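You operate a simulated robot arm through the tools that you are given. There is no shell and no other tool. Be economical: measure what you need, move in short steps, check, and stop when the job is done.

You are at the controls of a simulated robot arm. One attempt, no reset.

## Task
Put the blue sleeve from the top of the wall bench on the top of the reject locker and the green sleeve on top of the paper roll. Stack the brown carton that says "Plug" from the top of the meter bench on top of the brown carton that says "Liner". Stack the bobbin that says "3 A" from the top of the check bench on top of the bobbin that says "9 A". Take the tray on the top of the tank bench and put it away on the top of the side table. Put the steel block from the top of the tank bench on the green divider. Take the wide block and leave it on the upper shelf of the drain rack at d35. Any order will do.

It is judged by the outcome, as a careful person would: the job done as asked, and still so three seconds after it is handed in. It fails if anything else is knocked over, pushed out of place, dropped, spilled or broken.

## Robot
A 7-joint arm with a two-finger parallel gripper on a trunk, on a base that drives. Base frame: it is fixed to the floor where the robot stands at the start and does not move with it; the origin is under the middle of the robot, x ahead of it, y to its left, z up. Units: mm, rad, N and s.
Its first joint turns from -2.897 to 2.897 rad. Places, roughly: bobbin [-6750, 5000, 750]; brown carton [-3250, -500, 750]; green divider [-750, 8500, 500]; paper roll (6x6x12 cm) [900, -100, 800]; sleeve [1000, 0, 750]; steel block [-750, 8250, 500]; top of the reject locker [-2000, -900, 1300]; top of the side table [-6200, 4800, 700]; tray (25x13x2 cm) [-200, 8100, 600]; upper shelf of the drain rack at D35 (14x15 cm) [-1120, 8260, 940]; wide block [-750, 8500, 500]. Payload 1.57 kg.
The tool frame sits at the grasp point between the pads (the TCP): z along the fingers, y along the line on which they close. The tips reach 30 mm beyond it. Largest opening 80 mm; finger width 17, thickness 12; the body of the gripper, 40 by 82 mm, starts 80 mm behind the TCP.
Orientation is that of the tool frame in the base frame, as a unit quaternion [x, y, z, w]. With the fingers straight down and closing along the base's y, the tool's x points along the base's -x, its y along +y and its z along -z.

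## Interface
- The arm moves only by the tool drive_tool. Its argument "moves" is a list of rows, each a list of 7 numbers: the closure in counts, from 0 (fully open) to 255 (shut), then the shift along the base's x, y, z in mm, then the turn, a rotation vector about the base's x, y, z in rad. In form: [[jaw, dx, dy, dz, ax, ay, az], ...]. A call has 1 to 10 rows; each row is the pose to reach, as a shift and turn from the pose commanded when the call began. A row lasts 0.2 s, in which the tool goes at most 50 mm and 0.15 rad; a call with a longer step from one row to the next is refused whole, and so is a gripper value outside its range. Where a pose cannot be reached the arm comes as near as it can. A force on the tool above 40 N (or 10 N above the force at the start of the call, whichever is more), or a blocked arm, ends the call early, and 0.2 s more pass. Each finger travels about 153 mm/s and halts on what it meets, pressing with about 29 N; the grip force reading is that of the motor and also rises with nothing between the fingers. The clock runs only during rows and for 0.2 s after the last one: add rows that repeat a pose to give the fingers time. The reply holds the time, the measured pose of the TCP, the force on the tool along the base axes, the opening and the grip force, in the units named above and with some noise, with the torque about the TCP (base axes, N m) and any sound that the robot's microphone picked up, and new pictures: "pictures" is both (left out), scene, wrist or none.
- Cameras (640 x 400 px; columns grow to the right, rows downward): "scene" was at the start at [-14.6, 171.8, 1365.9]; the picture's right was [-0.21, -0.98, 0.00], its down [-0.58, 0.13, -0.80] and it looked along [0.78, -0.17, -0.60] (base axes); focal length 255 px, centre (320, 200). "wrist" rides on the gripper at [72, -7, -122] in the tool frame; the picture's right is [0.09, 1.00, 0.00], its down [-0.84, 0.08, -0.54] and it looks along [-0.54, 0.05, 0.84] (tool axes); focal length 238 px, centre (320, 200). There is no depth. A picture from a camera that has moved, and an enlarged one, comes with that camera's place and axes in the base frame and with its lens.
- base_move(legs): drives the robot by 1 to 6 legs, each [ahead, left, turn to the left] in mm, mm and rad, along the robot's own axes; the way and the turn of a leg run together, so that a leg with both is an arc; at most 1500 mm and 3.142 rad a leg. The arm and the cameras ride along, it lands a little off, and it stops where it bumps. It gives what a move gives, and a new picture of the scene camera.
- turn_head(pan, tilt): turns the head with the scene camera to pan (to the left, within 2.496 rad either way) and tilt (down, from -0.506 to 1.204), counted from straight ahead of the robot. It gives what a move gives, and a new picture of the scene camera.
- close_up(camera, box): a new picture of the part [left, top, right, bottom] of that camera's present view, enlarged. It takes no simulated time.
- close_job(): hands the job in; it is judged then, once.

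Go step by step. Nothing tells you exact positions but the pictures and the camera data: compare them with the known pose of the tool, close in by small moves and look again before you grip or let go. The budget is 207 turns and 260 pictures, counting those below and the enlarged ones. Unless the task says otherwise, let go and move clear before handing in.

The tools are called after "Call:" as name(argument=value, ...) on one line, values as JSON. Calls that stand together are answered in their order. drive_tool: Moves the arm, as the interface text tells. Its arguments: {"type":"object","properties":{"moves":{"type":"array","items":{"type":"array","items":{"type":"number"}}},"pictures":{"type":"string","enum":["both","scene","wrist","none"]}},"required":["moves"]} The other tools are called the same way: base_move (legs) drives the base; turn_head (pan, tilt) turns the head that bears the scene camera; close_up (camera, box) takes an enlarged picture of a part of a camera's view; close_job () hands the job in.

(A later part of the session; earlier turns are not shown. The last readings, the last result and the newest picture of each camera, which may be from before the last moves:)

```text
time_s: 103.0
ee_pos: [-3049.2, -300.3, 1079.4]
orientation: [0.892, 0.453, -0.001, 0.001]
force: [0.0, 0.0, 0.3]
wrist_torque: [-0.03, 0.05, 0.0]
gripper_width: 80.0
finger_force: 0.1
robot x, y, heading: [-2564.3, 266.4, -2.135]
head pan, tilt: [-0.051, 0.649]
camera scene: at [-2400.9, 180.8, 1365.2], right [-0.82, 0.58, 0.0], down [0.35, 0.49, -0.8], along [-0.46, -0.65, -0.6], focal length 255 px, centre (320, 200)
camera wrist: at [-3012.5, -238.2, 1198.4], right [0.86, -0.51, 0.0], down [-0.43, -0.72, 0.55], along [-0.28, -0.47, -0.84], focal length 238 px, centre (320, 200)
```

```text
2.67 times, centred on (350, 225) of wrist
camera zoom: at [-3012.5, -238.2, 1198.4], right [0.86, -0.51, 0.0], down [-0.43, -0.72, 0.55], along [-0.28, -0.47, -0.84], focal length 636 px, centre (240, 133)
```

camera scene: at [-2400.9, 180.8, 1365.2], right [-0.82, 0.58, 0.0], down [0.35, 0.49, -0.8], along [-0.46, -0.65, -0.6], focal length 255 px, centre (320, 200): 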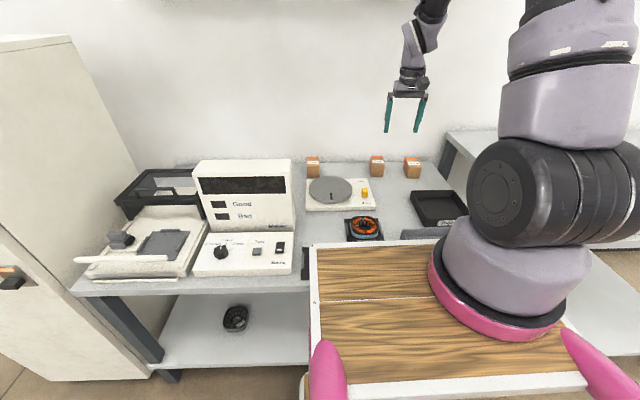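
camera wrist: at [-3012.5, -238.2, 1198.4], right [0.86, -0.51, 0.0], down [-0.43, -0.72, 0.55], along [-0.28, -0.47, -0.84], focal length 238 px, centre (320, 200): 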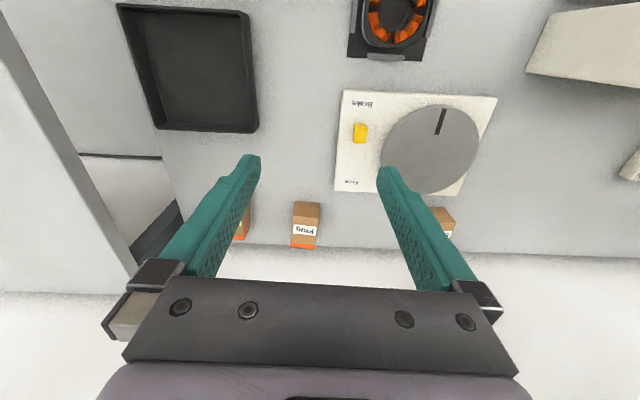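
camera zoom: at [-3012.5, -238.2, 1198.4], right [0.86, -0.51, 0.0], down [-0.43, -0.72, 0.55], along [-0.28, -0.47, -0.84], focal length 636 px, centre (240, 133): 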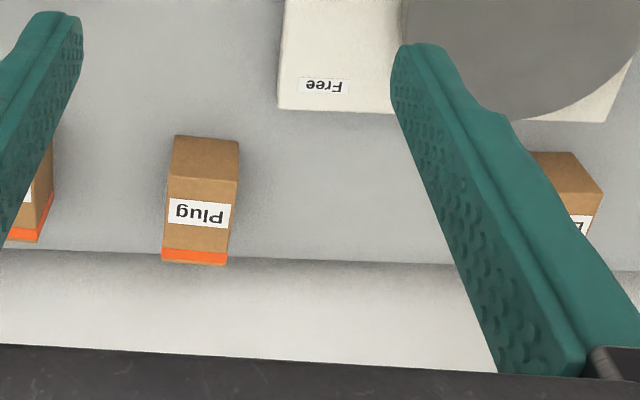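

Plug measured: centre ≈(-3219,-520), 56×90×58 mm, yaw ≈-2.21. I tilt the hand outward 0.5 rad for reach and move above it.

Call:
drive_tool(moves=[[0, 0, 0, 0, -0.101, 0.0735, 0], [0, -20, -25, -20, -0.202, 0.147, 0], [0, -40, -52, -40, -0.303, 0.22, 0], [0, -62, -80, -60, -0.404, 0.294, 0], [0, -85, -108, -80, -0.404, 0.294, 0], [0, -107, -136, -100, -0.404, 0.294, 0], [0, -128, -164, -120, -0.404, 0.294, 0], [0, -146, -190, -140, -0.404, 0.294, 0], [0, -164, -212, -155, -0.404, 0.294, 0], [0, -164, -212, -155, -0.404, 0.294, 0]])

```text
time_s: 105.2
ee_pos: [-3213.8, -511.8, 922.1]
orientation: [0.863, 0.439, -0.223, 0.113]
force: [-0.2, -0.2, 0.4]
wrist_torque: [0.01, 0.03, 0.01]
gripper_width: 80.0
finger_force: 0.2
robot x, y, heading: [-2570.2, 266.6, -2.133]
head pan, tilt: [-0.051, 0.649]
camera scene: at [-2401.3, 180.4, 1365.2], right [-0.82, 0.58, 0.0], down [0.35, 0.49, -0.8], along [-0.46, -0.65, -0.6], focal length 255 px, centre (320, 200)
camera wrist: at [-3148.6, -409.7, 992.8], right [0.85, -0.52, -0.04], down [-0.21, -0.43, 0.88], along [-0.48, -0.74, -0.47], focal length 238 px, centre (320, 200)
```

scene: 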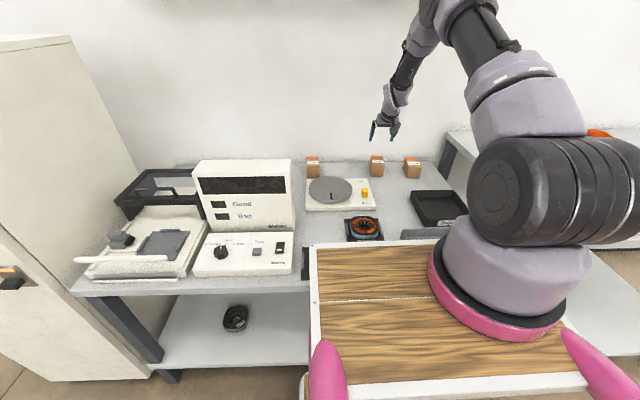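
wrist: 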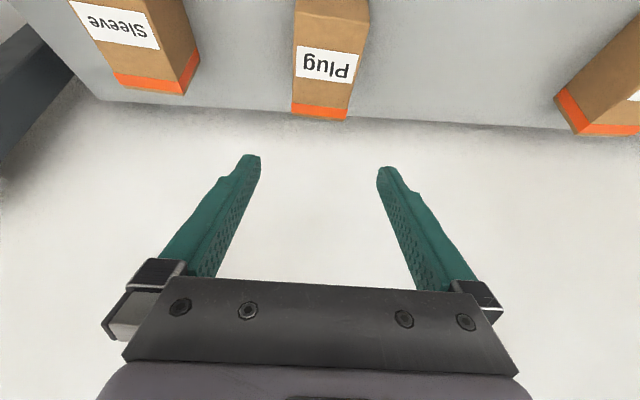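

Call:
drive_tool(moves=[[0, 0, 0, -45, 0, 0, 0], [0, 0, 0, -80, 0, 0, 0], [0, 0, 0, -80, 0, 0, 0]])

Call:
close_up(camera="scene", box=[330, 100, 450, 190])

```text
time_s: 106.0
ee_pos: [-3213.6, -513.1, 844.3]
orientation: [0.863, 0.438, -0.223, 0.114]
force: [-0.8, -1.0, -0.3]
wrist_torque: [0.02, 0.02, 0.0]
gripper_width: 80.2
finger_force: 0.1
robot x, y, heading: [-2563.1, 271.4, -2.133]
head pan, tilt: [-0.051, 0.649]
camera scene: at [-2401.3, 180.4, 1365.2], right [-0.82, 0.58, 0.0], down [0.35, 0.49, -0.8], along [-0.46, -0.65, -0.6], focal length 255 px, centre (320, 200)
camera wrist: at [-3148.5, -410.7, 912.7], right [0.85, -0.52, -0.04], down [-0.21, -0.43, 0.88], along [-0.48, -0.74, -0.47], focal length 238 px, centre (320, 200)
```

scene: 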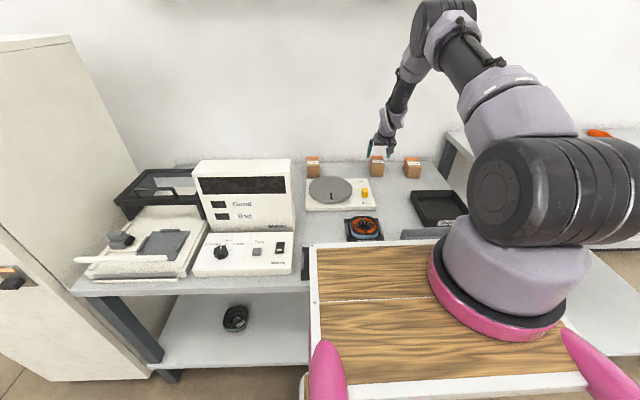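
wrist: 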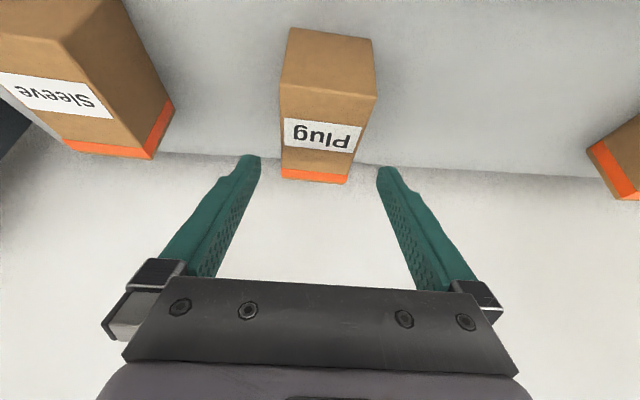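

```text
4.44 times, centred on (390, 145) of scene
camera zoom: at [-2401.3, 180.4, 1365.2], right [-0.82, 0.58, 0.0], down [0.35, 0.49, -0.8], along [-0.46, -0.65, -0.6], focal length 1132 px, centre (9, 444)
```

zoom: 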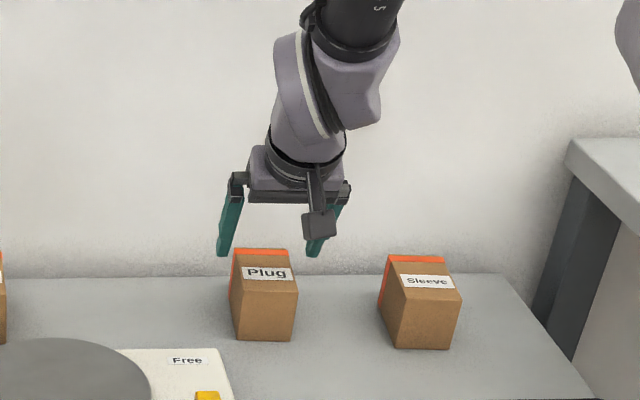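

Aligned. Descend and grip.

Call:
drive_tool(moves=[[0, 0, 0, -30, 0, 0, 0], [0, 0, 0, -55, 0, 0, 0], [0, 0, 0, -65, 0, 0, 0], [0, 0, 0, -65, 0, 0, 0], [90, 0, 0, -65, 0, 0, 0], [200, 0, 0, -65, 0, 0, 0], [200, 0, 0, -65, 0, 0, 0]])

```text
time_s: 107.6
ee_pos: [-3214.6, -511.9, 778.9]
orientation: [0.863, 0.439, -0.222, 0.113]
force: [-0.4, -0.1, -0.4]
wrist_torque: [-0.03, 0.14, -0.06]
gripper_width: 55.8
finger_force: 29.1
robot x, y, heading: [-2568.6, 265.7, -2.129]
head pan, tilt: [-0.051, 0.649]
camera scene: at [-2401.4, 180.3, 1365.2], right [-0.82, 0.58, 0.0], down [0.35, 0.49, -0.8], along [-0.46, -0.65, -0.6], focal length 255 px, centre (320, 200)
camera wrist: at [-3148.9, -409.9, 847.5], right [0.85, -0.52, -0.04], down [-0.21, -0.43, 0.88], along [-0.48, -0.74, -0.47], focal length 238 px, centre (320, 200)
```

scene: 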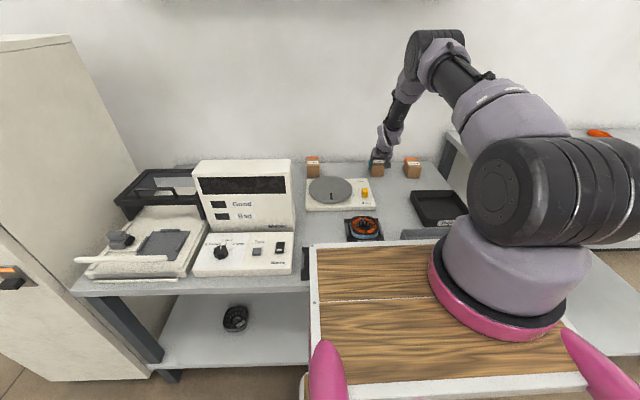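
wrist: 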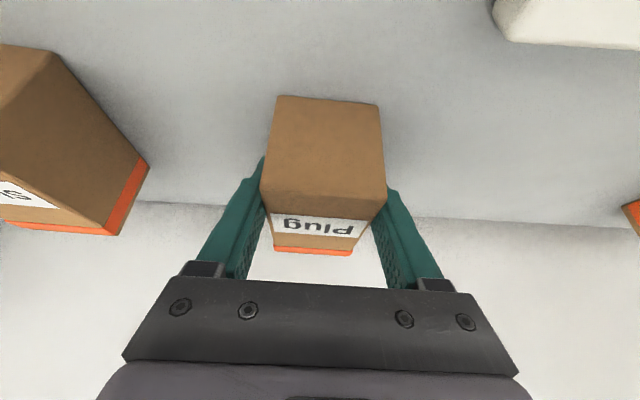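

Gripped. Lift, then swing toward Liner.

Call:
drive_tool(moves=[[200, 0, 0, 20, 0, 0, 0], [200, 0, 0, 50, 0, 0, 0], [200, 0, 0, 90, 0, 0, 0], [200, 0, 0, 130, 0, 0, 0], [200, 30, -20, 150, 0, 0, 0], [200, 65, -44, 150, 0, 0, 0], [200, 100, -69, 150, 0, 0, 0], [200, 135, -94, 150, 0, 0, 0], [200, 135, -94, 150, 0, 0, 0]])

Call:
close_up(camera="scene", box=[200, 100, 400, 225])

```text
time_s: 109.6
ee_pos: [-3079.6, -605.7, 928.2]
orientation: [0.863, 0.439, -0.222, 0.112]
force: [0.0, -0.9, -1.7]
wrist_torque: [0.01, -0.05, 0.0]
gripper_width: 55.5
finger_force: 29.2
robot x, y, heading: [-2561.6, 270.1, -2.136]
head pan, tilt: [-0.051, 0.649]
camera scene: at [-2401.4, 180.3, 1365.2], right [-0.82, 0.58, 0.0], down [0.35, 0.49, -0.8], along [-0.46, -0.65, -0.6], focal length 255 px, centre (320, 200)
camera wrist: at [-3014.1, -503.7, 998.3], right [0.85, -0.52, -0.04], down [-0.22, -0.43, 0.88], along [-0.48, -0.74, -0.48], focal length 238 px, centre (320, 200)
```

scene: 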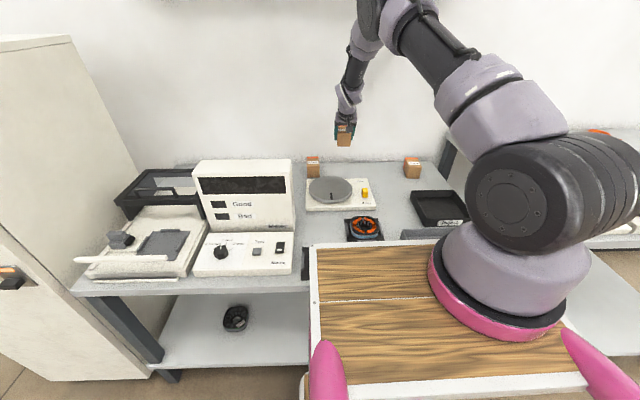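
wrist: 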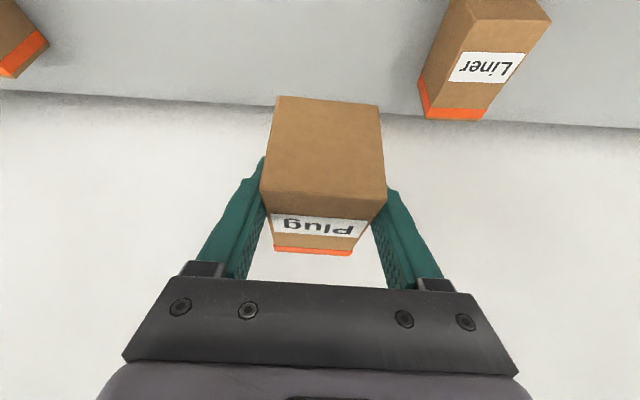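

```text
3.20 times, centred on (300, 162) of scene
camera zoom: at [-2401.4, 180.3, 1365.2], right [-0.82, 0.58, 0.0], down [0.35, 0.49, -0.8], along [-0.46, -0.65, -0.6], focal length 815 px, centre (384, 320)
```

zoom: 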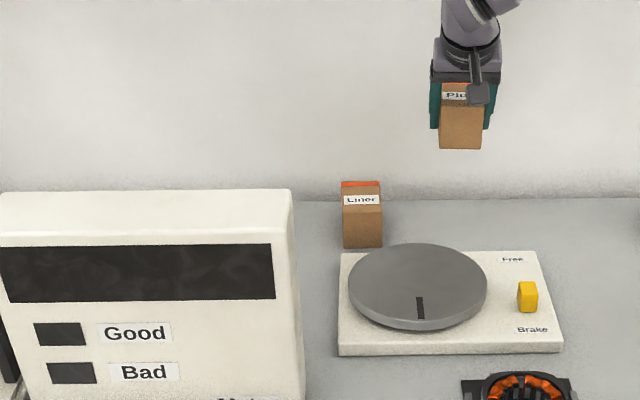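

Call:
drive_tool(moves=[[200, 37, -25, 0, 0, 0, 0.02], [200, 75, -51, 0, 0, 0, 0.04], [200, 112, -76, 0, 0, 0, 0.04], [200, 112, -76, -20, 0, 0, 0.04], [200, 112, -76, -20, 0, 0, 0.04]])

Call:
close_up(camera="scene", box=[280, 100, 360, 190])

```text
time_s: 110.8
ee_pos: [-2969.0, -682.1, 908.9]
orientation: [0.854, 0.456, -0.22, 0.118]
force: [-0.2, 0.4, -1.2]
wrist_torque: [0.01, -0.01, -0.03]
gripper_width: 55.8
finger_force: 29.0
robot x, y, heading: [-2562.7, 262.1, -2.133]
head pan, tilt: [-0.051, 0.649]
camera scene: at [-2401.3, 180.3, 1365.2], right [-0.82, 0.58, 0.0], down [0.35, 0.49, -0.8], along [-0.46, -0.65, -0.6], focal length 255 px, centre (320, 200)
camera wrist: at [-2906.7, -577.7, 978.3], right [0.87, -0.49, -0.04], down [-0.2, -0.43, 0.88], along [-0.45, -0.76, -0.48], focal length 238 px, centre (320, 200)
```

scene: 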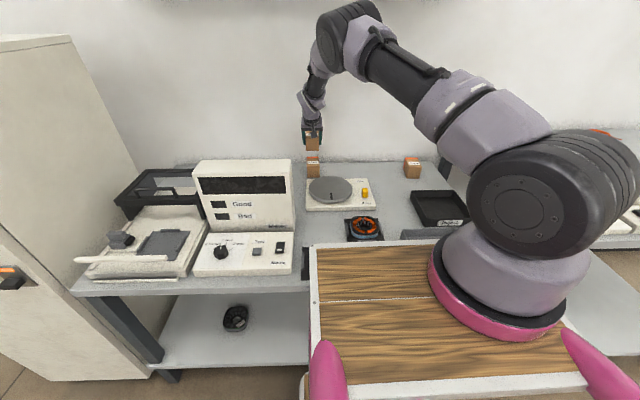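
wrist: 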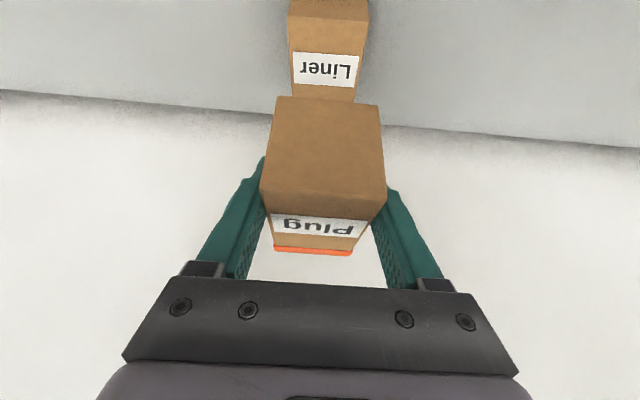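

```text
4.44 times, centred on (320, 145) of scene
camera zoom: at [-2401.3, 180.3, 1365.2], right [-0.82, 0.58, 0.0], down [0.35, 0.49, -0.8], along [-0.46, -0.65, -0.6], focal length 1132 px, centre (320, 444)
```

zoom: 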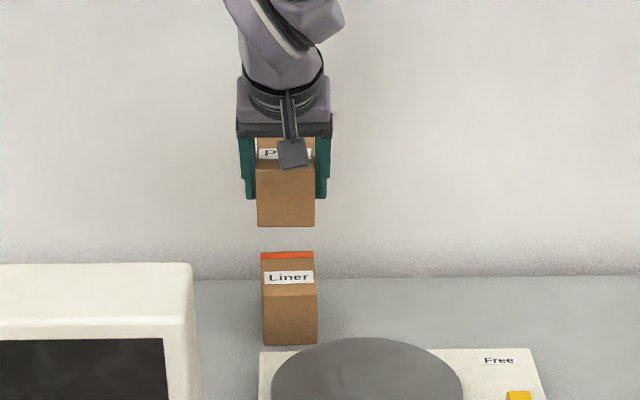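

Laterally aligned. Lower toward the stack.

Call:
drive_tool(moves=[[200, 0, 0, -30, 0, 0, 0], [200, 0, 0, -58, 0, 0, 0], [200, 0, 0, -58, 0, 0, 0]])

Call:
close_up(camera="scene", box=[285, 120, 345, 190])

```text
time_s: 111.6
ee_pos: [-2968.5, -682.9, 849.9]
orientation: [0.854, 0.456, -0.22, 0.118]
force: [0.3, 0.1, -1.7]
wrist_torque: [-0.01, -0.02, 0.03]
gripper_width: 55.6
finger_force: 29.5
robot x, y, heading: [-2566.8, 266.9, -2.137]
head pan, tilt: [-0.051, 0.649]
camera scene: at [-2401.4, 180.3, 1365.2], right [-0.82, 0.58, 0.0], down [0.35, 0.49, -0.8], along [-0.46, -0.65, -0.6], focal length 255 px, centre (320, 200)
camera wrist: at [-2907.0, -577.5, 919.8], right [0.87, -0.49, -0.04], down [-0.2, -0.43, 0.88], along [-0.45, -0.76, -0.47], focal length 238 px, centre (320, 200)
```

scene: 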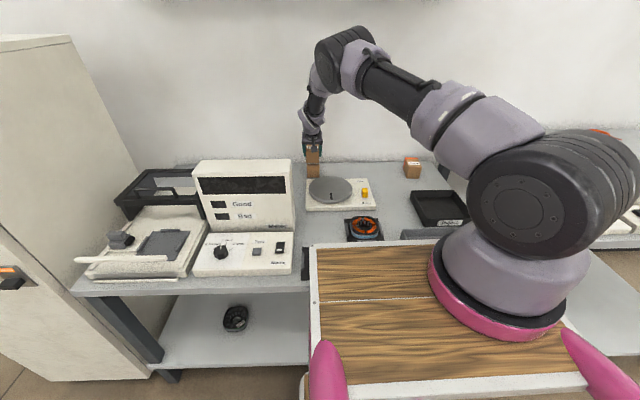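
wrist: 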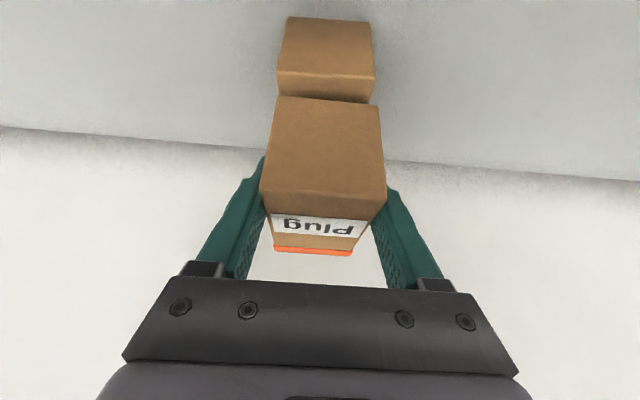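

```text
5.71 times, centred on (315, 155) of scene
camera zoom: at [-2401.4, 180.3, 1365.2], right [-0.82, 0.58, 0.0], down [0.35, 0.49, -0.8], along [-0.46, -0.65, -0.6], focal length 1455 px, centre (349, 457)
```

zoom: 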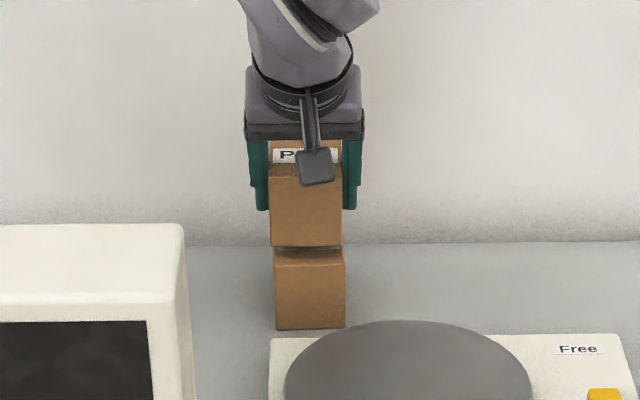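

Call:
drive_tool(moves=[[200, 2, 3, -4, 0, 0, 0], [200, 2, 3, -8, 0, 0, 0], [200, 2, 3, -10, 0, 0, 0], [200, 2, 3, -10, 0, 0, 0]], pictures="none")

Call:
drive_tool(moves=[[200, 0, 0, -1, 0, 0, 0], [200, 0, 0, -2, 0, 0, 0], [200, 0, 0, -2, 0, 0, 0]], pictures="none")

```text
time_s: 112.6
ee_pos: [-2966.8, -680.0, 840.7]
orientation: [0.854, 0.456, -0.221, 0.118]
force: [-0.5, -0.4, -2.6]
wrist_torque: [0.01, 0.02, -0.01]
gripper_width: 55.7
finger_force: 29.0
robot x, y, heading: [-2568.1, 263.7, -2.138]
head pan, tilt: [-0.051, 0.649]
```

```text
time_s: 113.4
ee_pos: [-2966.5, -679.3, 838.3]
orientation: [0.854, 0.456, -0.22, 0.118]
force: [-0.1, -0.5, -2.5]
wrist_torque: [0.04, -0.04, 0.0]
gripper_width: 55.8
finger_force: 29.2
robot x, y, heading: [-2564.6, 266.0, -2.134]
head pan, tilt: [-0.051, 0.649]
```

Call:
drive_tool(moves=[[200, 0, 0, -1, 0, 0, 0], [200, 0, 0, -2, 0, 0, 0], [200, 0, 0, -2, 0, 0, 0]], pictures="none")

Call:
drive_tool(moves=[[200, 0, 0, -1, 0, 0, 0], [200, 0, 0, -2, 0, 0, 0], [200, 0, 0, -2, 0, 0, 0]], pictures="none")

Call:
close_up(camera="scene", box=[285, 120, 345, 190])

```text
time_s: 114.2
ee_pos: [-2966.6, -679.7, 838.5]
orientation: [0.855, 0.455, -0.22, 0.118]
force: [-0.6, 1.8, 6.3]
wrist_torque: [0.36, 0.1, 0.0]
gripper_width: 55.7
finger_force: 29.0
robot x, y, heading: [-2566.7, 265.7, -2.138]
head pan, tilt: [-0.051, 0.649]
```

```text
time_s: 115.0
ee_pos: [-2965.8, -680.2, 838.5]
orientation: [0.853, 0.457, -0.222, 0.119]
force: [0.6, 3.2, 24.7]
wrist_torque: [0.4, 0.0, -0.1]
gripper_width: 55.8
finger_force: 28.9
robot x, y, heading: [-2566.9, 267.4, -2.135]
head pan, tilt: [-0.051, 0.649]
```

```text
5.71 times, centred on (315, 155) of scene
camera zoom: at [-2400.9, 181.4, 1365.2], right [-0.82, 0.58, 0.0], down [0.35, 0.49, -0.8], along [-0.46, -0.65, -0.6], focal length 1455 px, centre (349, 457)
```

zoom: 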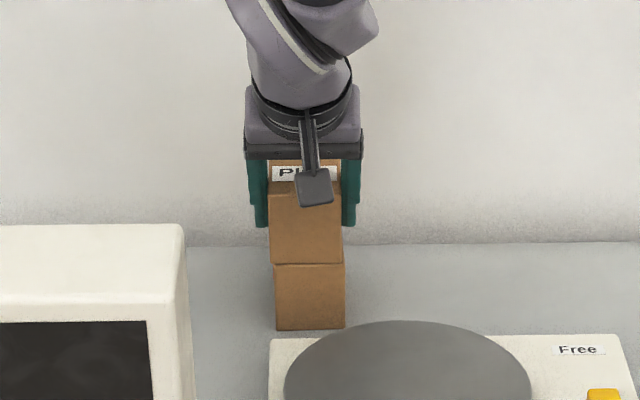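

Stacked in contact. Relieve, release, and rise.

Call:
drive_tool(moves=[[200, 0, 0, 2, 0, 0, 0], [120, 0, 0, 2, 0, 0, 0], [0, 0, 0, 2, 0, 0, 0], [0, 0, 0, 2, 0, 0, 0], [0, 0, 0, 15, 0, 0, 0], [0, 0, 0, 45, 0, 0, 0], [0, 0, 0, 90, 0, 0, 0], [0, 0, 0, 90, 0, 0, 0]])

Call:
close_up(camera="scene", box=[285, 120, 345, 190])

```text
time_s: 116.8
ee_pos: [-2966.0, -678.5, 924.8]
orientation: [0.854, 0.456, -0.22, 0.118]
force: [-0.3, -0.7, -0.3]
wrist_torque: [-0.01, -0.02, 0.0]
gripper_width: 80.0
finger_force: 0.1
robot x, y, heading: [-2566.3, 269.9, -2.132]
head pan, tilt: [-0.051, 0.649]
camera scene: at [-2401.4, 180.2, 1365.2], right [-0.82, 0.58, 0.0], down [0.35, 0.49, -0.8], along [-0.46, -0.65, -0.6], focal length 255 px, centre (320, 200)
camera wrist: at [-2903.8, -573.8, 994.3], right [0.87, -0.49, -0.04], down [-0.2, -0.43, 0.88], along [-0.45, -0.76, -0.48], focal length 238 px, centre (320, 200)
```

scene: 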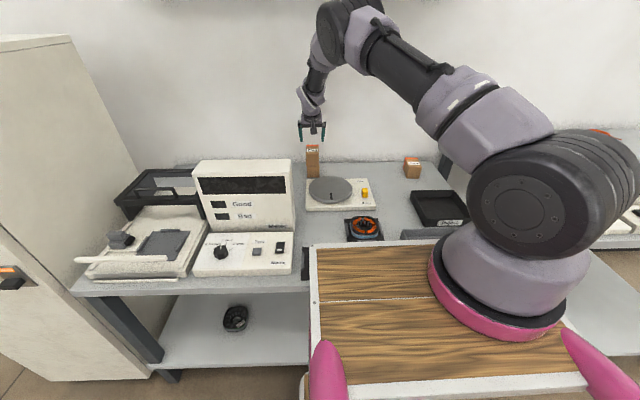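
wrist: 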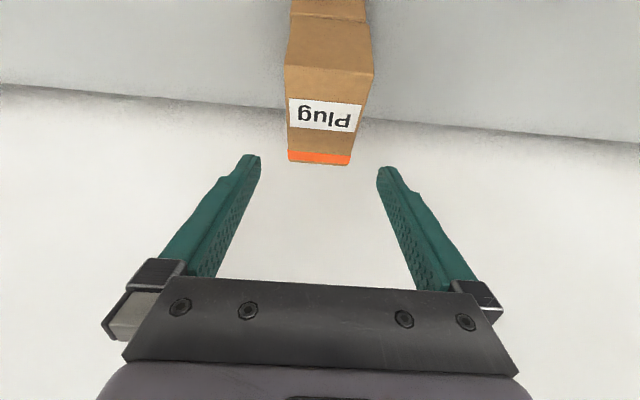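

```text
5.71 times, centred on (315, 155) of scene
camera zoom: at [-2401.4, 180.2, 1365.2], right [-0.82, 0.58, 0.0], down [0.35, 0.49, -0.8], along [-0.46, -0.65, -0.6], focal length 1455 px, centre (349, 457)
```

zoom: 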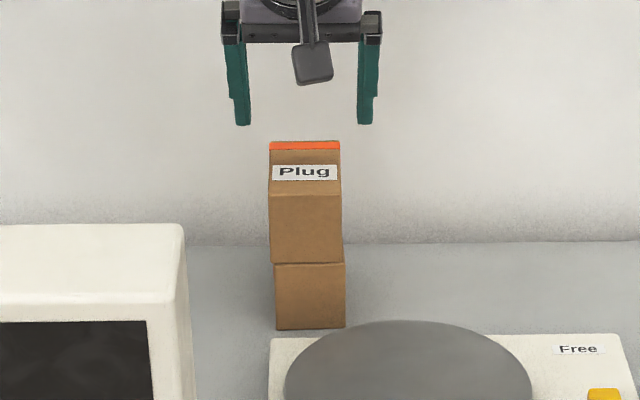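

Stack is good. Retract and untilt carefully, staying inside reach.

Call:
drive_tool(moves=[[0, 5, 8, 40, 0, 0, 0], [0, 20, 32, 80, 0, 0, 0], [0, 42, 66, 110, 0, 0, 0], [0, 65, 103, 130, 0, 0, 0], [0, 88, 140, 150, 0.1, -0.07, 0], [0, 110, 175, 170, 0.2, -0.14, 0], [0, 132, 210, 190, 0.3, -0.21, 0], [0, 155, 245, 210, 0.416, -0.278, 0], [0, 178, 280, 230, 0.416, -0.278, 0], [0, 200, 316, 250, 0.416, -0.278, 0]], pictures="none")

Call:
drive_tool(moves=[[0, 20, 33, 0, 0, 0, 0], [0, 42, 68, 0, 0, 0, 0], [0, 64, 104, 0, 0, 0, 0], [0, 86, 140, 0, 0, 0, 0], [0, 110, 176, 0, 0, 0, 0], [0, 110, 176, 0, 0, 0, 0]], pictures="none")

Call:
base_move(legs=[[-350, 0, 0]])

Call:
turn_head(pan=-2.3, tilt=0.35)

Call:
turn_head(pan=2.45, tilt=0.35)

```text
refused: row 3 steps farther than a row can; nothing moved
```

```text
time_s: 118.2
ee_pos: [-2856.3, -502.1, 925.8]
orientation: [0.854, 0.456, -0.219, 0.117]
force: [-0.4, 0.1, 0.1]
wrist_torque: [0.03, 0.02, 0.01]
gripper_width: 80.0
finger_force: 0.0
robot x, y, heading: [-2563.7, 268.2, -2.137]
head pan, tilt: [-0.051, 0.649]
```

```text
time_s: 120.4
ee_pos: [-2668.9, -205.5, 926.4]
orientation: [0.855, 0.455, -0.221, 0.118]
force: [-0.3, -0.5, 0.4]
wrist_torque: [0.0, 0.03, 0.0]
gripper_width: 79.9
finger_force: 0.1
robot x, y, heading: [-2380.0, 561.7, -2.133]
head pan, tilt: [-0.051, 0.649]
camera scene: at [-2213.8, 476.9, 1365.2], right [-0.82, 0.58, 0.0], down [0.35, 0.49, -0.8], along [-0.46, -0.65, -0.6], focal length 255 px, centre (320, 200)
```

scene: 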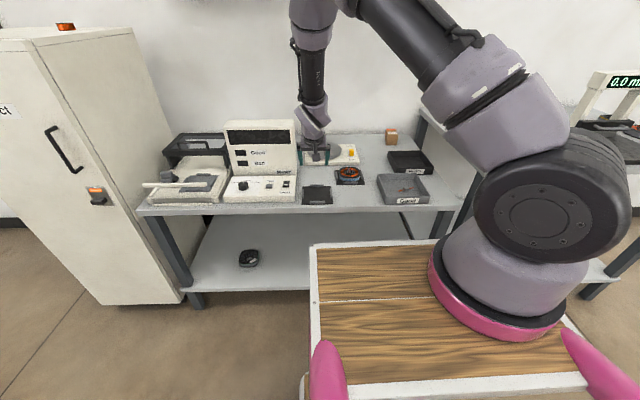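

```text
time_s: 122.5
ee_pos: [-2670.1, -205.6, 925.4]
orientation: [0.855, 0.455, -0.22, 0.117]
force: [-0.1, -0.6, 0.7]
wrist_torque: [0.0, 0.02, 0.01]
gripper_width: 80.1
finger_force: 0.1
robot x, y, heading: [-2374.7, 566.7, -2.134]
head pan, tilt: [-2.3, 0.351]
camera scene: at [-2189.3, 637.3, 1392.3], right [0.96, 0.27, 0.0], down [0.09, -0.33, -0.94], along [-0.26, 0.9, -0.34], focal length 255 px, centre (320, 200)
```

scene: 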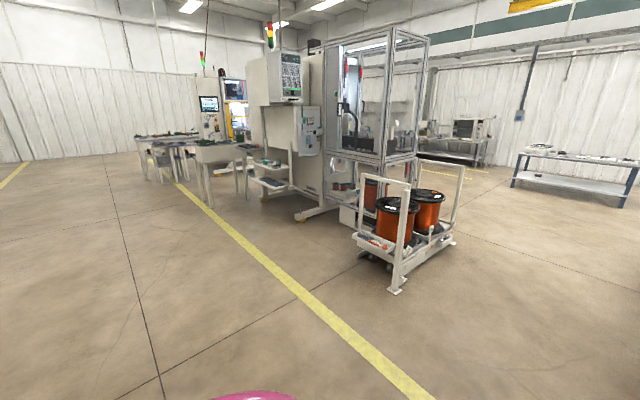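

```text
time_s: 126.3
ee_pos: [-2668.5, -207.5, 926.6]
orientation: [0.855, 0.456, -0.22, 0.118]
force: [-0.6, -0.9, -0.6]
wrist_torque: [-0.01, -0.02, -0.02]
gripper_width: 79.9
finger_force: 0.1
robot x, y, heading: [-2377.9, 562.8, -2.132]
head pan, tilt: [2.45, 0.351]
camera scene: at [-2075.3, 576.6, 1392.3], right [0.31, -0.95, 0.0], down [-0.33, -0.11, -0.94], along [0.89, 0.29, -0.34], focal length 255 px, centre (320, 200)
```

scene: 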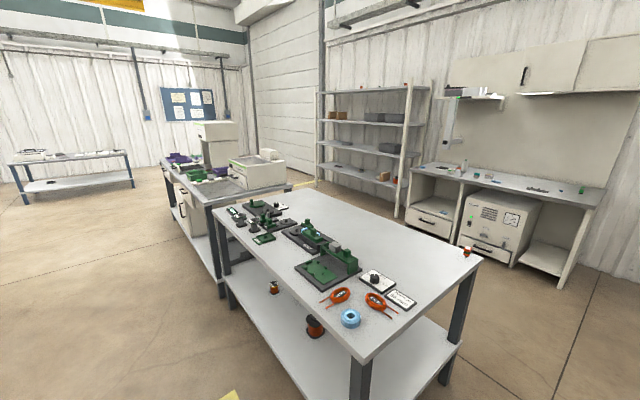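

One call was refused, so the tool went back lower than intended; I retract now and check the bench.

Call:
drive_tool(moves=[[0, 10, 16, 40, 0.06, -0.04, 0], [0, 20, 32, 80, 0.12, -0.08, 0], [0, 30, 48, 120, 0.18, -0.12, 0], [0, 48, 76, 140, 0.24, -0.16, 0], [0, 70, 111, 140, 0.3, -0.2, 0], [0, 93, 147, 140, 0.36, -0.24, 0], [0, 116, 183, 140, 0.416, -0.278, 0], [0, 139, 219, 140, 0.416, -0.278, 0], [0, 162, 255, 140, 0.416, -0.278, 0], [0, 185, 290, 140, 0.416, -0.278, 0]], pictures="none")

Call:
turn_head(pan=0.0, tilt=0.5)

Call:
close_up(camera="scene", box=[220, 100, 460, 250])

```text
time_s: 128.5
ee_pos: [-2483.0, 83.8, 1065.3]
orientation: [0.882, 0.471, -0.001, 0.001]
force: [0.2, -0.4, -0.5]
wrist_torque: [0.02, 0.02, 0.02]
gripper_width: 80.0
finger_force: 0.1
robot x, y, heading: [-2377.3, 562.7, -2.133]
head pan, tilt: [2.45, 0.351]
```

```text
time_s: 130.7
ee_pos: [-2483.6, 83.8, 1065.3]
orientation: [0.882, 0.472, -0.002, 0.0]
force: [0.7, 0.0, 0.2]
wrist_torque: [0.02, 0.01, -0.01]
gripper_width: 79.7
finger_force: 0.0
robot x, y, heading: [-2377.7, 568.5, -2.135]
head pan, tilt: [0.0, 0.499]
camera scene: at [-2212.4, 470.8, 1378.6], right [-0.85, 0.53, 0.0], down [0.26, 0.4, -0.88], along [-0.47, -0.74, -0.48], focal length 255 px, centre (320, 200)
```

scene: 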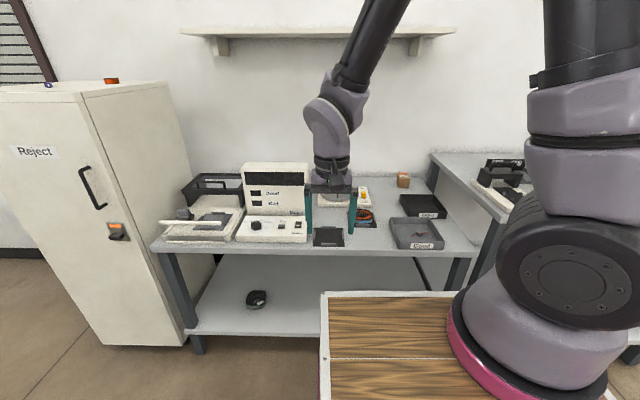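

```text
2.67 times, centred on (340, 175) of scene
camera zoom: at [-2212.4, 470.8, 1378.6], right [-0.85, 0.53, 0.0], down [0.26, 0.4, -0.88], along [-0.47, -0.74, -0.48], focal length 679 px, centre (267, 267)
```

zoom: 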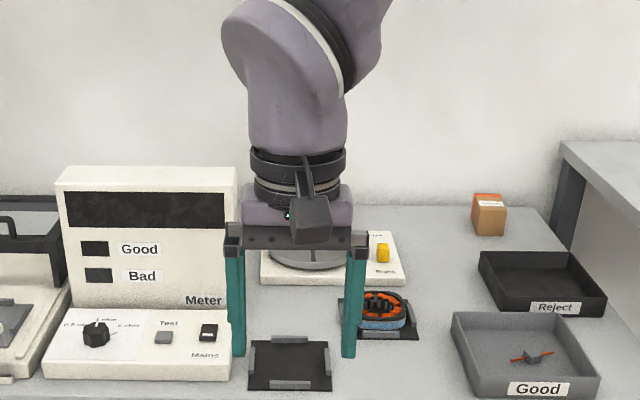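

Bench looks undisturbed. Now I turn around and travel down the aisle toward the tank bench.

Call:
base_move(legs=[[0, 0, 3.04], [1500, 60, 0], [1400, 0, 0]])

Call:
turn_head(pan=0.5, tilt=0.2)

```text
refused: leg 2 is longer than a leg can be; nothing moved
```

```text
time_s: 131.7
ee_pos: [-2483.9, 83.4, 1065.9]
orientation: [0.883, 0.47, -0.002, -0.001]
force: [-0.6, 0.2, -0.5]
wrist_torque: [-0.03, 0.03, 0.03]
gripper_width: 80.3
finger_force: 0.1
robot x, y, heading: [-2377.5, 563.1, -2.133]
head pan, tilt: [0.499, 0.201]
camera scene: at [-2169.9, 454.8, 1406.2], right [-1.0, 0.07, 0.0], down [0.01, 0.2, -0.98], along [-0.06, -0.98, -0.2], focal length 255 px, centre (320, 200)
```

scene: 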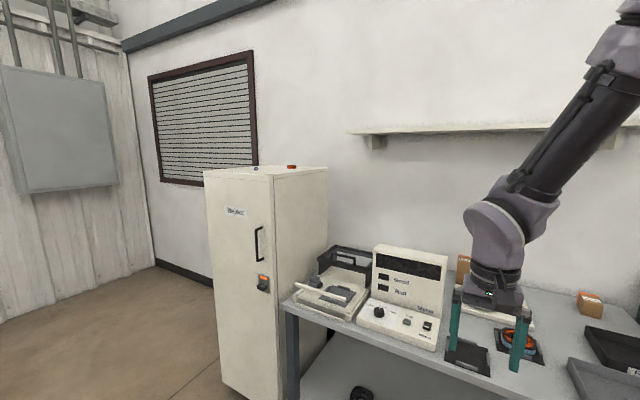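

The stack stands. Now drive.

Call:
base_move(legs=[[0, 0, 3.04], [1450, 0, 0], [1450, 0, 0]])

Call:
turn_head(pan=0.7, tilt=0.15)

```text
time_s: 152.9
ee_pos: [-368.2, 3287.1, 1065.8]
orientation: [-0.414, 0.91, -0.001, 0.002]
force: [-0.4, 0.1, -0.9]
wrist_torque: [0.0, 0.02, 0.0]
gripper_width: 80.2
finger_force: 0.2
robot x, y, heading: [-530.2, 2823.3, 0.882]
head pan, tilt: [0.499, 0.201]
camera scene: at [-725.7, 2958.9, 1406.3], right [0.98, -0.19, 0.0], down [-0.04, -0.2, -0.98], along [0.19, 0.96, -0.2], focal length 255 px, centre (320, 200)
```

scene: 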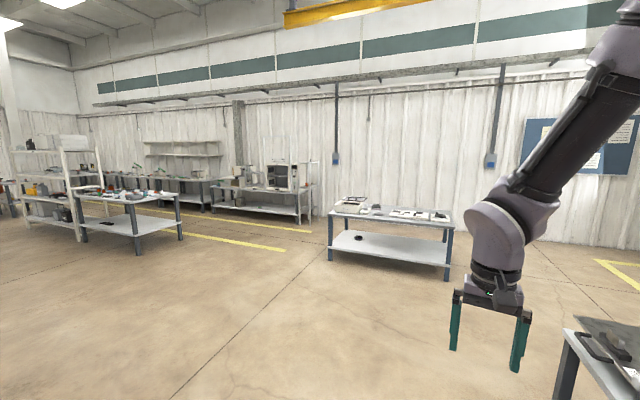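

```text
time_s: 153.6
ee_pos: [-367.8, 3286.5, 1065.9]
orientation: [-0.414, 0.91, -0.001, 0.002]
force: [0.2, -0.8, -0.2]
wrist_torque: [-0.01, -0.01, 0.02]
gripper_width: 79.7
finger_force: 0.1
robot x, y, heading: [-535.6, 2823.9, 0.879]
head pan, tilt: [0.7, 0.15]
camera scene: at [-744.3, 2960.1, 1411.0], right [1.0, 0.01, 0.0], down [0.0, -0.15, -0.99], along [-0.01, 0.99, -0.15], focal length 255 px, centre (320, 200)
```

scene: 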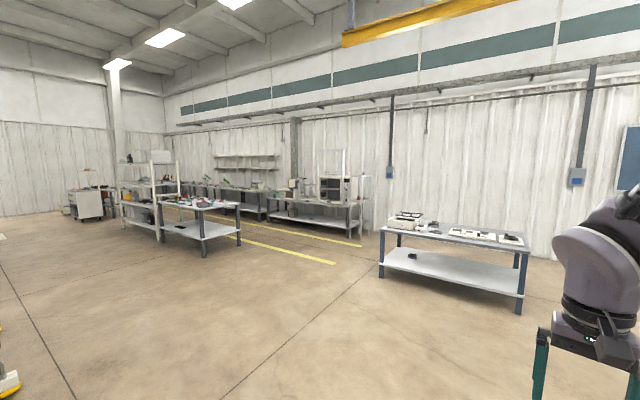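

Call:
close_up(camera="scene", box=[190, 140, 390, 260])

```text
3.20 times, centred on (290, 200) of scene
camera zoom: at [-744.3, 2960.1, 1411.0], right [1.0, 0.01, 0.0], down [0.0, -0.15, -0.99], along [-0.01, 0.99, -0.15], focal length 815 px, centre (416, 200)
```

zoom: 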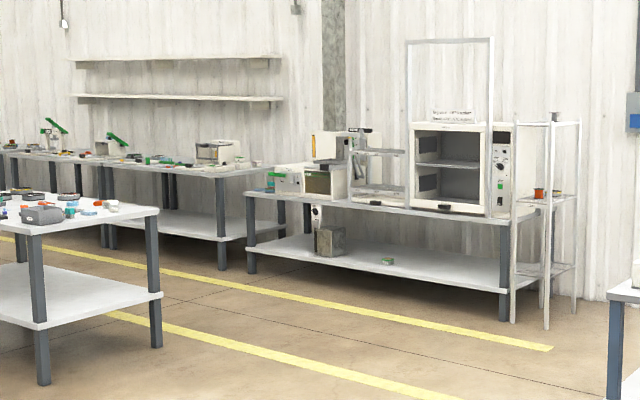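

The tank bench is straight up +y (oven, racks). Drive there.

Call:
base_move(legs=[[0, 0, 0.82], [1450, 0, 0], [1450, 0, 0], [1400, 0, 0], [0, 0, -0.74]])

Call:
turn_head(pan=-0.1, tilt=0.45)

```text
time_s: 155.4
ee_pos: [-635.8, 3321.2, 1065.1]
orientation: [-0.609, 0.793, 0.001, 0.001]
force: [-0.2, 0.6, 0.3]
wrist_torque: [-0.02, -0.02, -0.03]
gripper_width: 80.2
finger_force: 0.0
robot x, y, heading: [-582.2, 2832.3, 1.332]
head pan, tilt: [0.7, 0.15]
stopped in leg 1: the robot was blocked; the commanded pose is now the measured one
camera scene: at [-830.5, 2863.2, 1411.0], right [0.89, 0.45, 0.0], down [0.07, -0.13, -0.99], along [-0.44, 0.88, -0.15], focal length 255 px, centre (320, 200)
```

scene: 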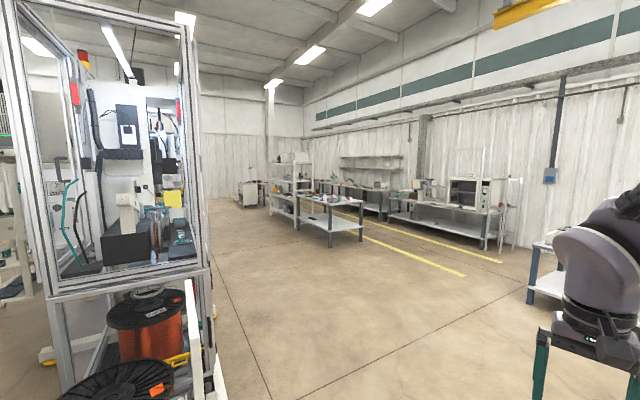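

```text
time_s: 156.6
ee_pos: [-635.3, 3322.2, 1066.6]
orientation: [-0.608, 0.794, 0.001, 0.001]
force: [0.1, 0.4, -0.2]
wrist_torque: [0.01, 0.02, 0.01]
gripper_width: 80.1
finger_force: 0.0
robot x, y, heading: [-581.9, 2834.9, 1.334]
head pan, tilt: [-0.099, 0.45]
camera scene: at [-758.8, 2867.3, 1383.1], right [0.95, -0.33, 0.0], down [-0.14, -0.41, -0.9], along [0.29, 0.85, -0.43], focal length 255 px, centre (320, 200)
```

scene: 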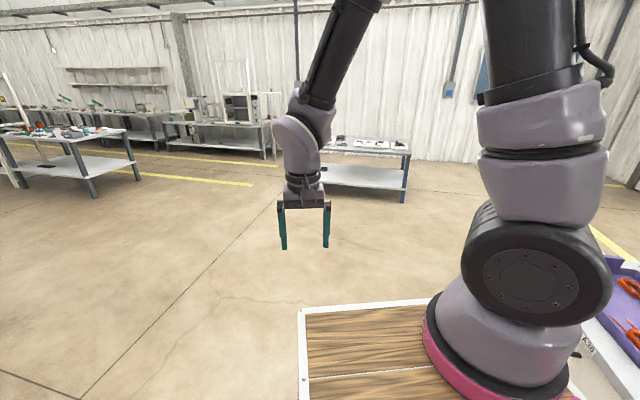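

The turn nudged something on the right rear (table). I drive forward away from it before turning more.

Call:
base_move(legs=[[500, 60, 0], [0, 0, 0.35]])

```text
time_s: 160.6
ee_pos: [-743.7, 3773.9, 1066.6]
orientation: [0.738, -0.675, -0.002, 0.0]
force: [1.1, -0.5, -0.3]
wrist_torque: [0.02, 0.0, 0.01]
gripper_width: 79.9
finger_force: 0.0
robot x, y, heading: [-520.7, 3333.6, 1.69]
head pan, tilt: [-0.099, 0.45]
camera scene: at [-701.8, 3305.7, 1383.1], right [1.0, 0.02, 0.0], down [0.01, -0.44, -0.9], along [-0.02, 0.9, -0.44], focal length 255 px, centre (320, 200)
```

scene: 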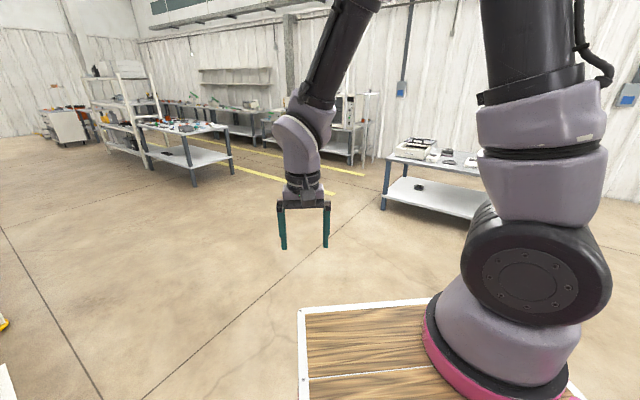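

Call:
base_move(legs=[[0, 0, 0.03], [1400, 0, 0], [1400, 0, 0], [1100, 0, 0], [0, 0, -0.75]])

Call:
turn_head(pan=-0.15, tilt=0.5)

```text
time_s: 181.9
ee_pos: [-985.6, 7690.0, 1065.7]
orientation: [-0.452, 0.892, 0.001, 0.001]
force: [-0.2, 0.8, 0.2]
wrist_torque: [0.0, 0.01, -0.02]
gripper_width: 79.9
finger_force: 0.1
robot x, y, heading: [-1114.0, 7213.6, 0.964]
head pan, tilt: [-0.099, 0.45]
camera scene: at [-1265.7, 7309.9, 1383.1], right [0.76, -0.65, 0.0], down [-0.28, -0.33, -0.9], along [0.58, 0.69, -0.44], focal length 255 px, centre (320, 200)
```

scene: 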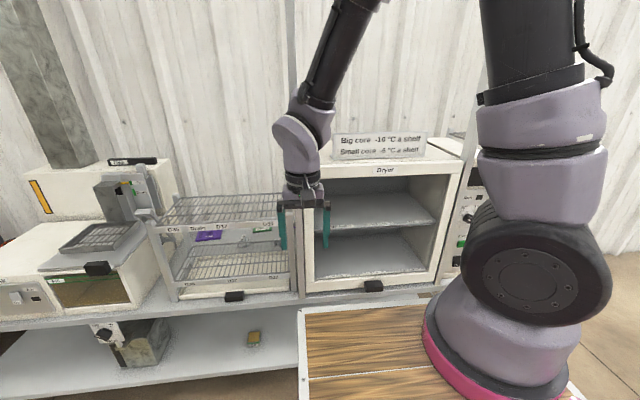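

```text
time_s: 182.5
ee_pos: [-985.9, 7689.2, 1065.5]
orientation: [-0.452, 0.892, 0.0, 0.001]
force: [-0.8, 0.2, 0.1]
wrist_torque: [0.01, -0.03, 0.0]
gripper_width: 80.2
finger_force: 0.0
robot x, y, heading: [-1112.6, 7211.8, 0.96]
head pan, tilt: [-0.15, 0.499]
camera scene: at [-1262.9, 7306.2, 1378.6], right [0.73, -0.69, 0.0], down [-0.33, -0.35, -0.88], along [0.6, 0.64, -0.48], focal length 255 px, centre (320, 200)
```

scene: 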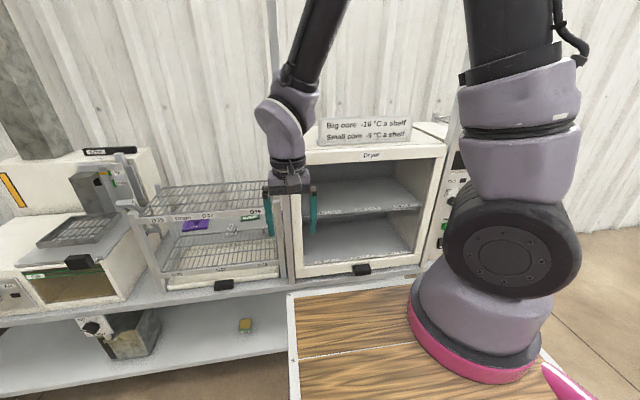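

Call:
close_up(camera="scene", box=[120, 150, 320, 300])

Call:
close_up(camera="scene", box=[0, 130, 160, 370])

```text
2.67 times, centred on (220, 225) of scene
camera zoom: at [-1262.9, 7306.2, 1378.6], right [0.73, -0.69, 0.0], down [-0.33, -0.35, -0.88], along [0.6, 0.64, -0.48], focal length 679 px, centre (587, 133)
```

zoom: 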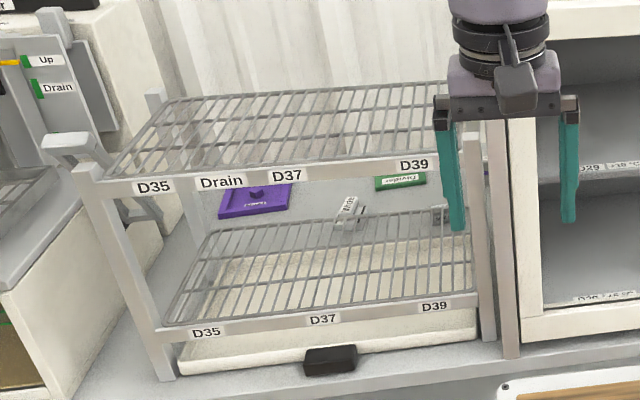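

```text
1.67 times, centred on (80, 250) of scene
camera zoom: at [-1262.9, 7306.2, 1378.6], right [0.73, -0.69, 0.0], down [-0.33, -0.35, -0.88], along [0.6, 0.64, -0.48], focal length 424 px, centre (720, 117)
```

zoom: 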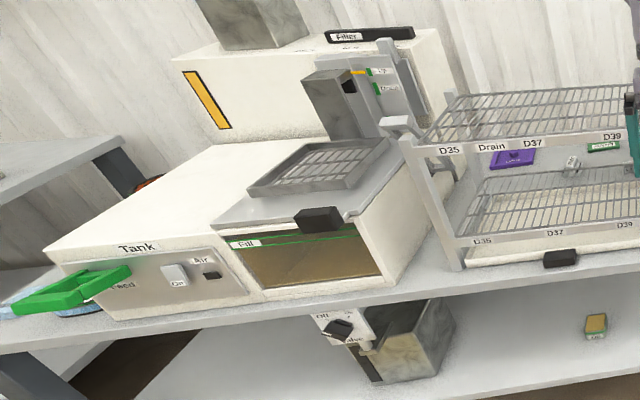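

Call:
close_up(camera="scene", box=[180, 190, 300, 265])

```text
5.33 times, centred on (240, 228) of scene
camera zoom: at [-1262.9, 7306.2, 1378.6], right [0.73, -0.69, 0.0], down [-0.33, -0.35, -0.88], along [0.6, 0.64, -0.48], focal length 1358 px, centre (747, 53)
```

zoom: 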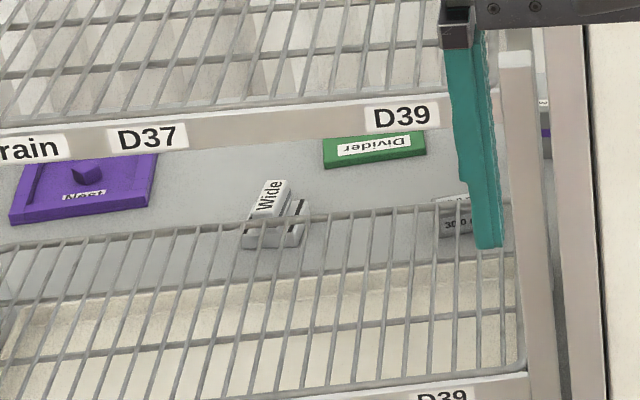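

The steel block, "Wide" block and green "Divider" lie on the bench behind the drain rack (upper shelf labels D35/D37/D39). I move in front of the rack for a view from above.

Call:
base_move(legs=[[0, 330, 0], [190, 0, 0]])

Call:
turn_head(pan=-0.15, tilt=0.7)

```text
time_s: 185.8
ee_pos: [-1145.8, 8032.5, 1065.4]
orientation: [-0.451, 0.892, 0.0, 0.002]
force: [0.0, -0.3, 0.8]
wrist_torque: [-0.01, 0.0, -0.01]
gripper_width: 79.9
finger_force: 0.0
robot x, y, heading: [-1276.5, 7559.1, 0.959]
head pan, tilt: [-0.15, 0.499]
camera scene: at [-1423.4, 7650.3, 1378.6], right [0.73, -0.69, 0.0], down [-0.33, -0.35, -0.88], along [0.6, 0.64, -0.48], focal length 255 px, centre (320, 200)
```

scene: 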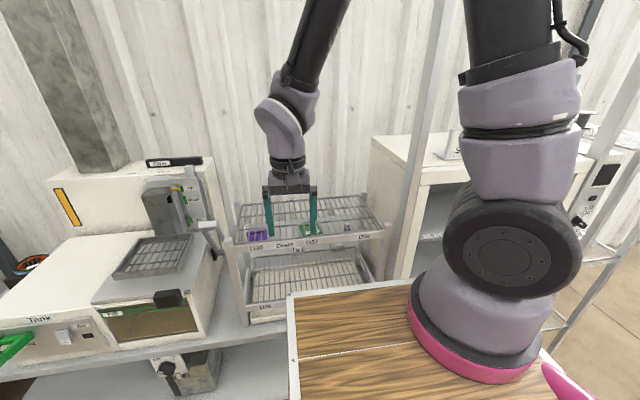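

```text
time_s: 186.6
ee_pos: [-1146.7, 8033.0, 1065.2]
orientation: [-0.452, 0.892, 0.001, 0.001]
force: [0.8, 0.7, 0.0]
wrist_torque: [0.03, 0.03, 0.01]
gripper_width: 79.8
finger_force: 0.0
robot x, y, heading: [-1269.9, 7556.9, 0.964]
head pan, tilt: [-0.15, 0.7]
camera scene: at [-1427.6, 7645.9, 1360.9], right [0.73, -0.69, 0.0], down [-0.44, -0.47, -0.77], along [0.53, 0.56, -0.64], focal length 255 px, centre (320, 200)
```

scene: 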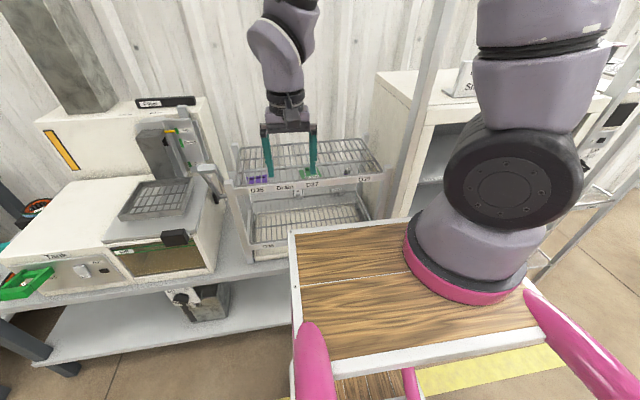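

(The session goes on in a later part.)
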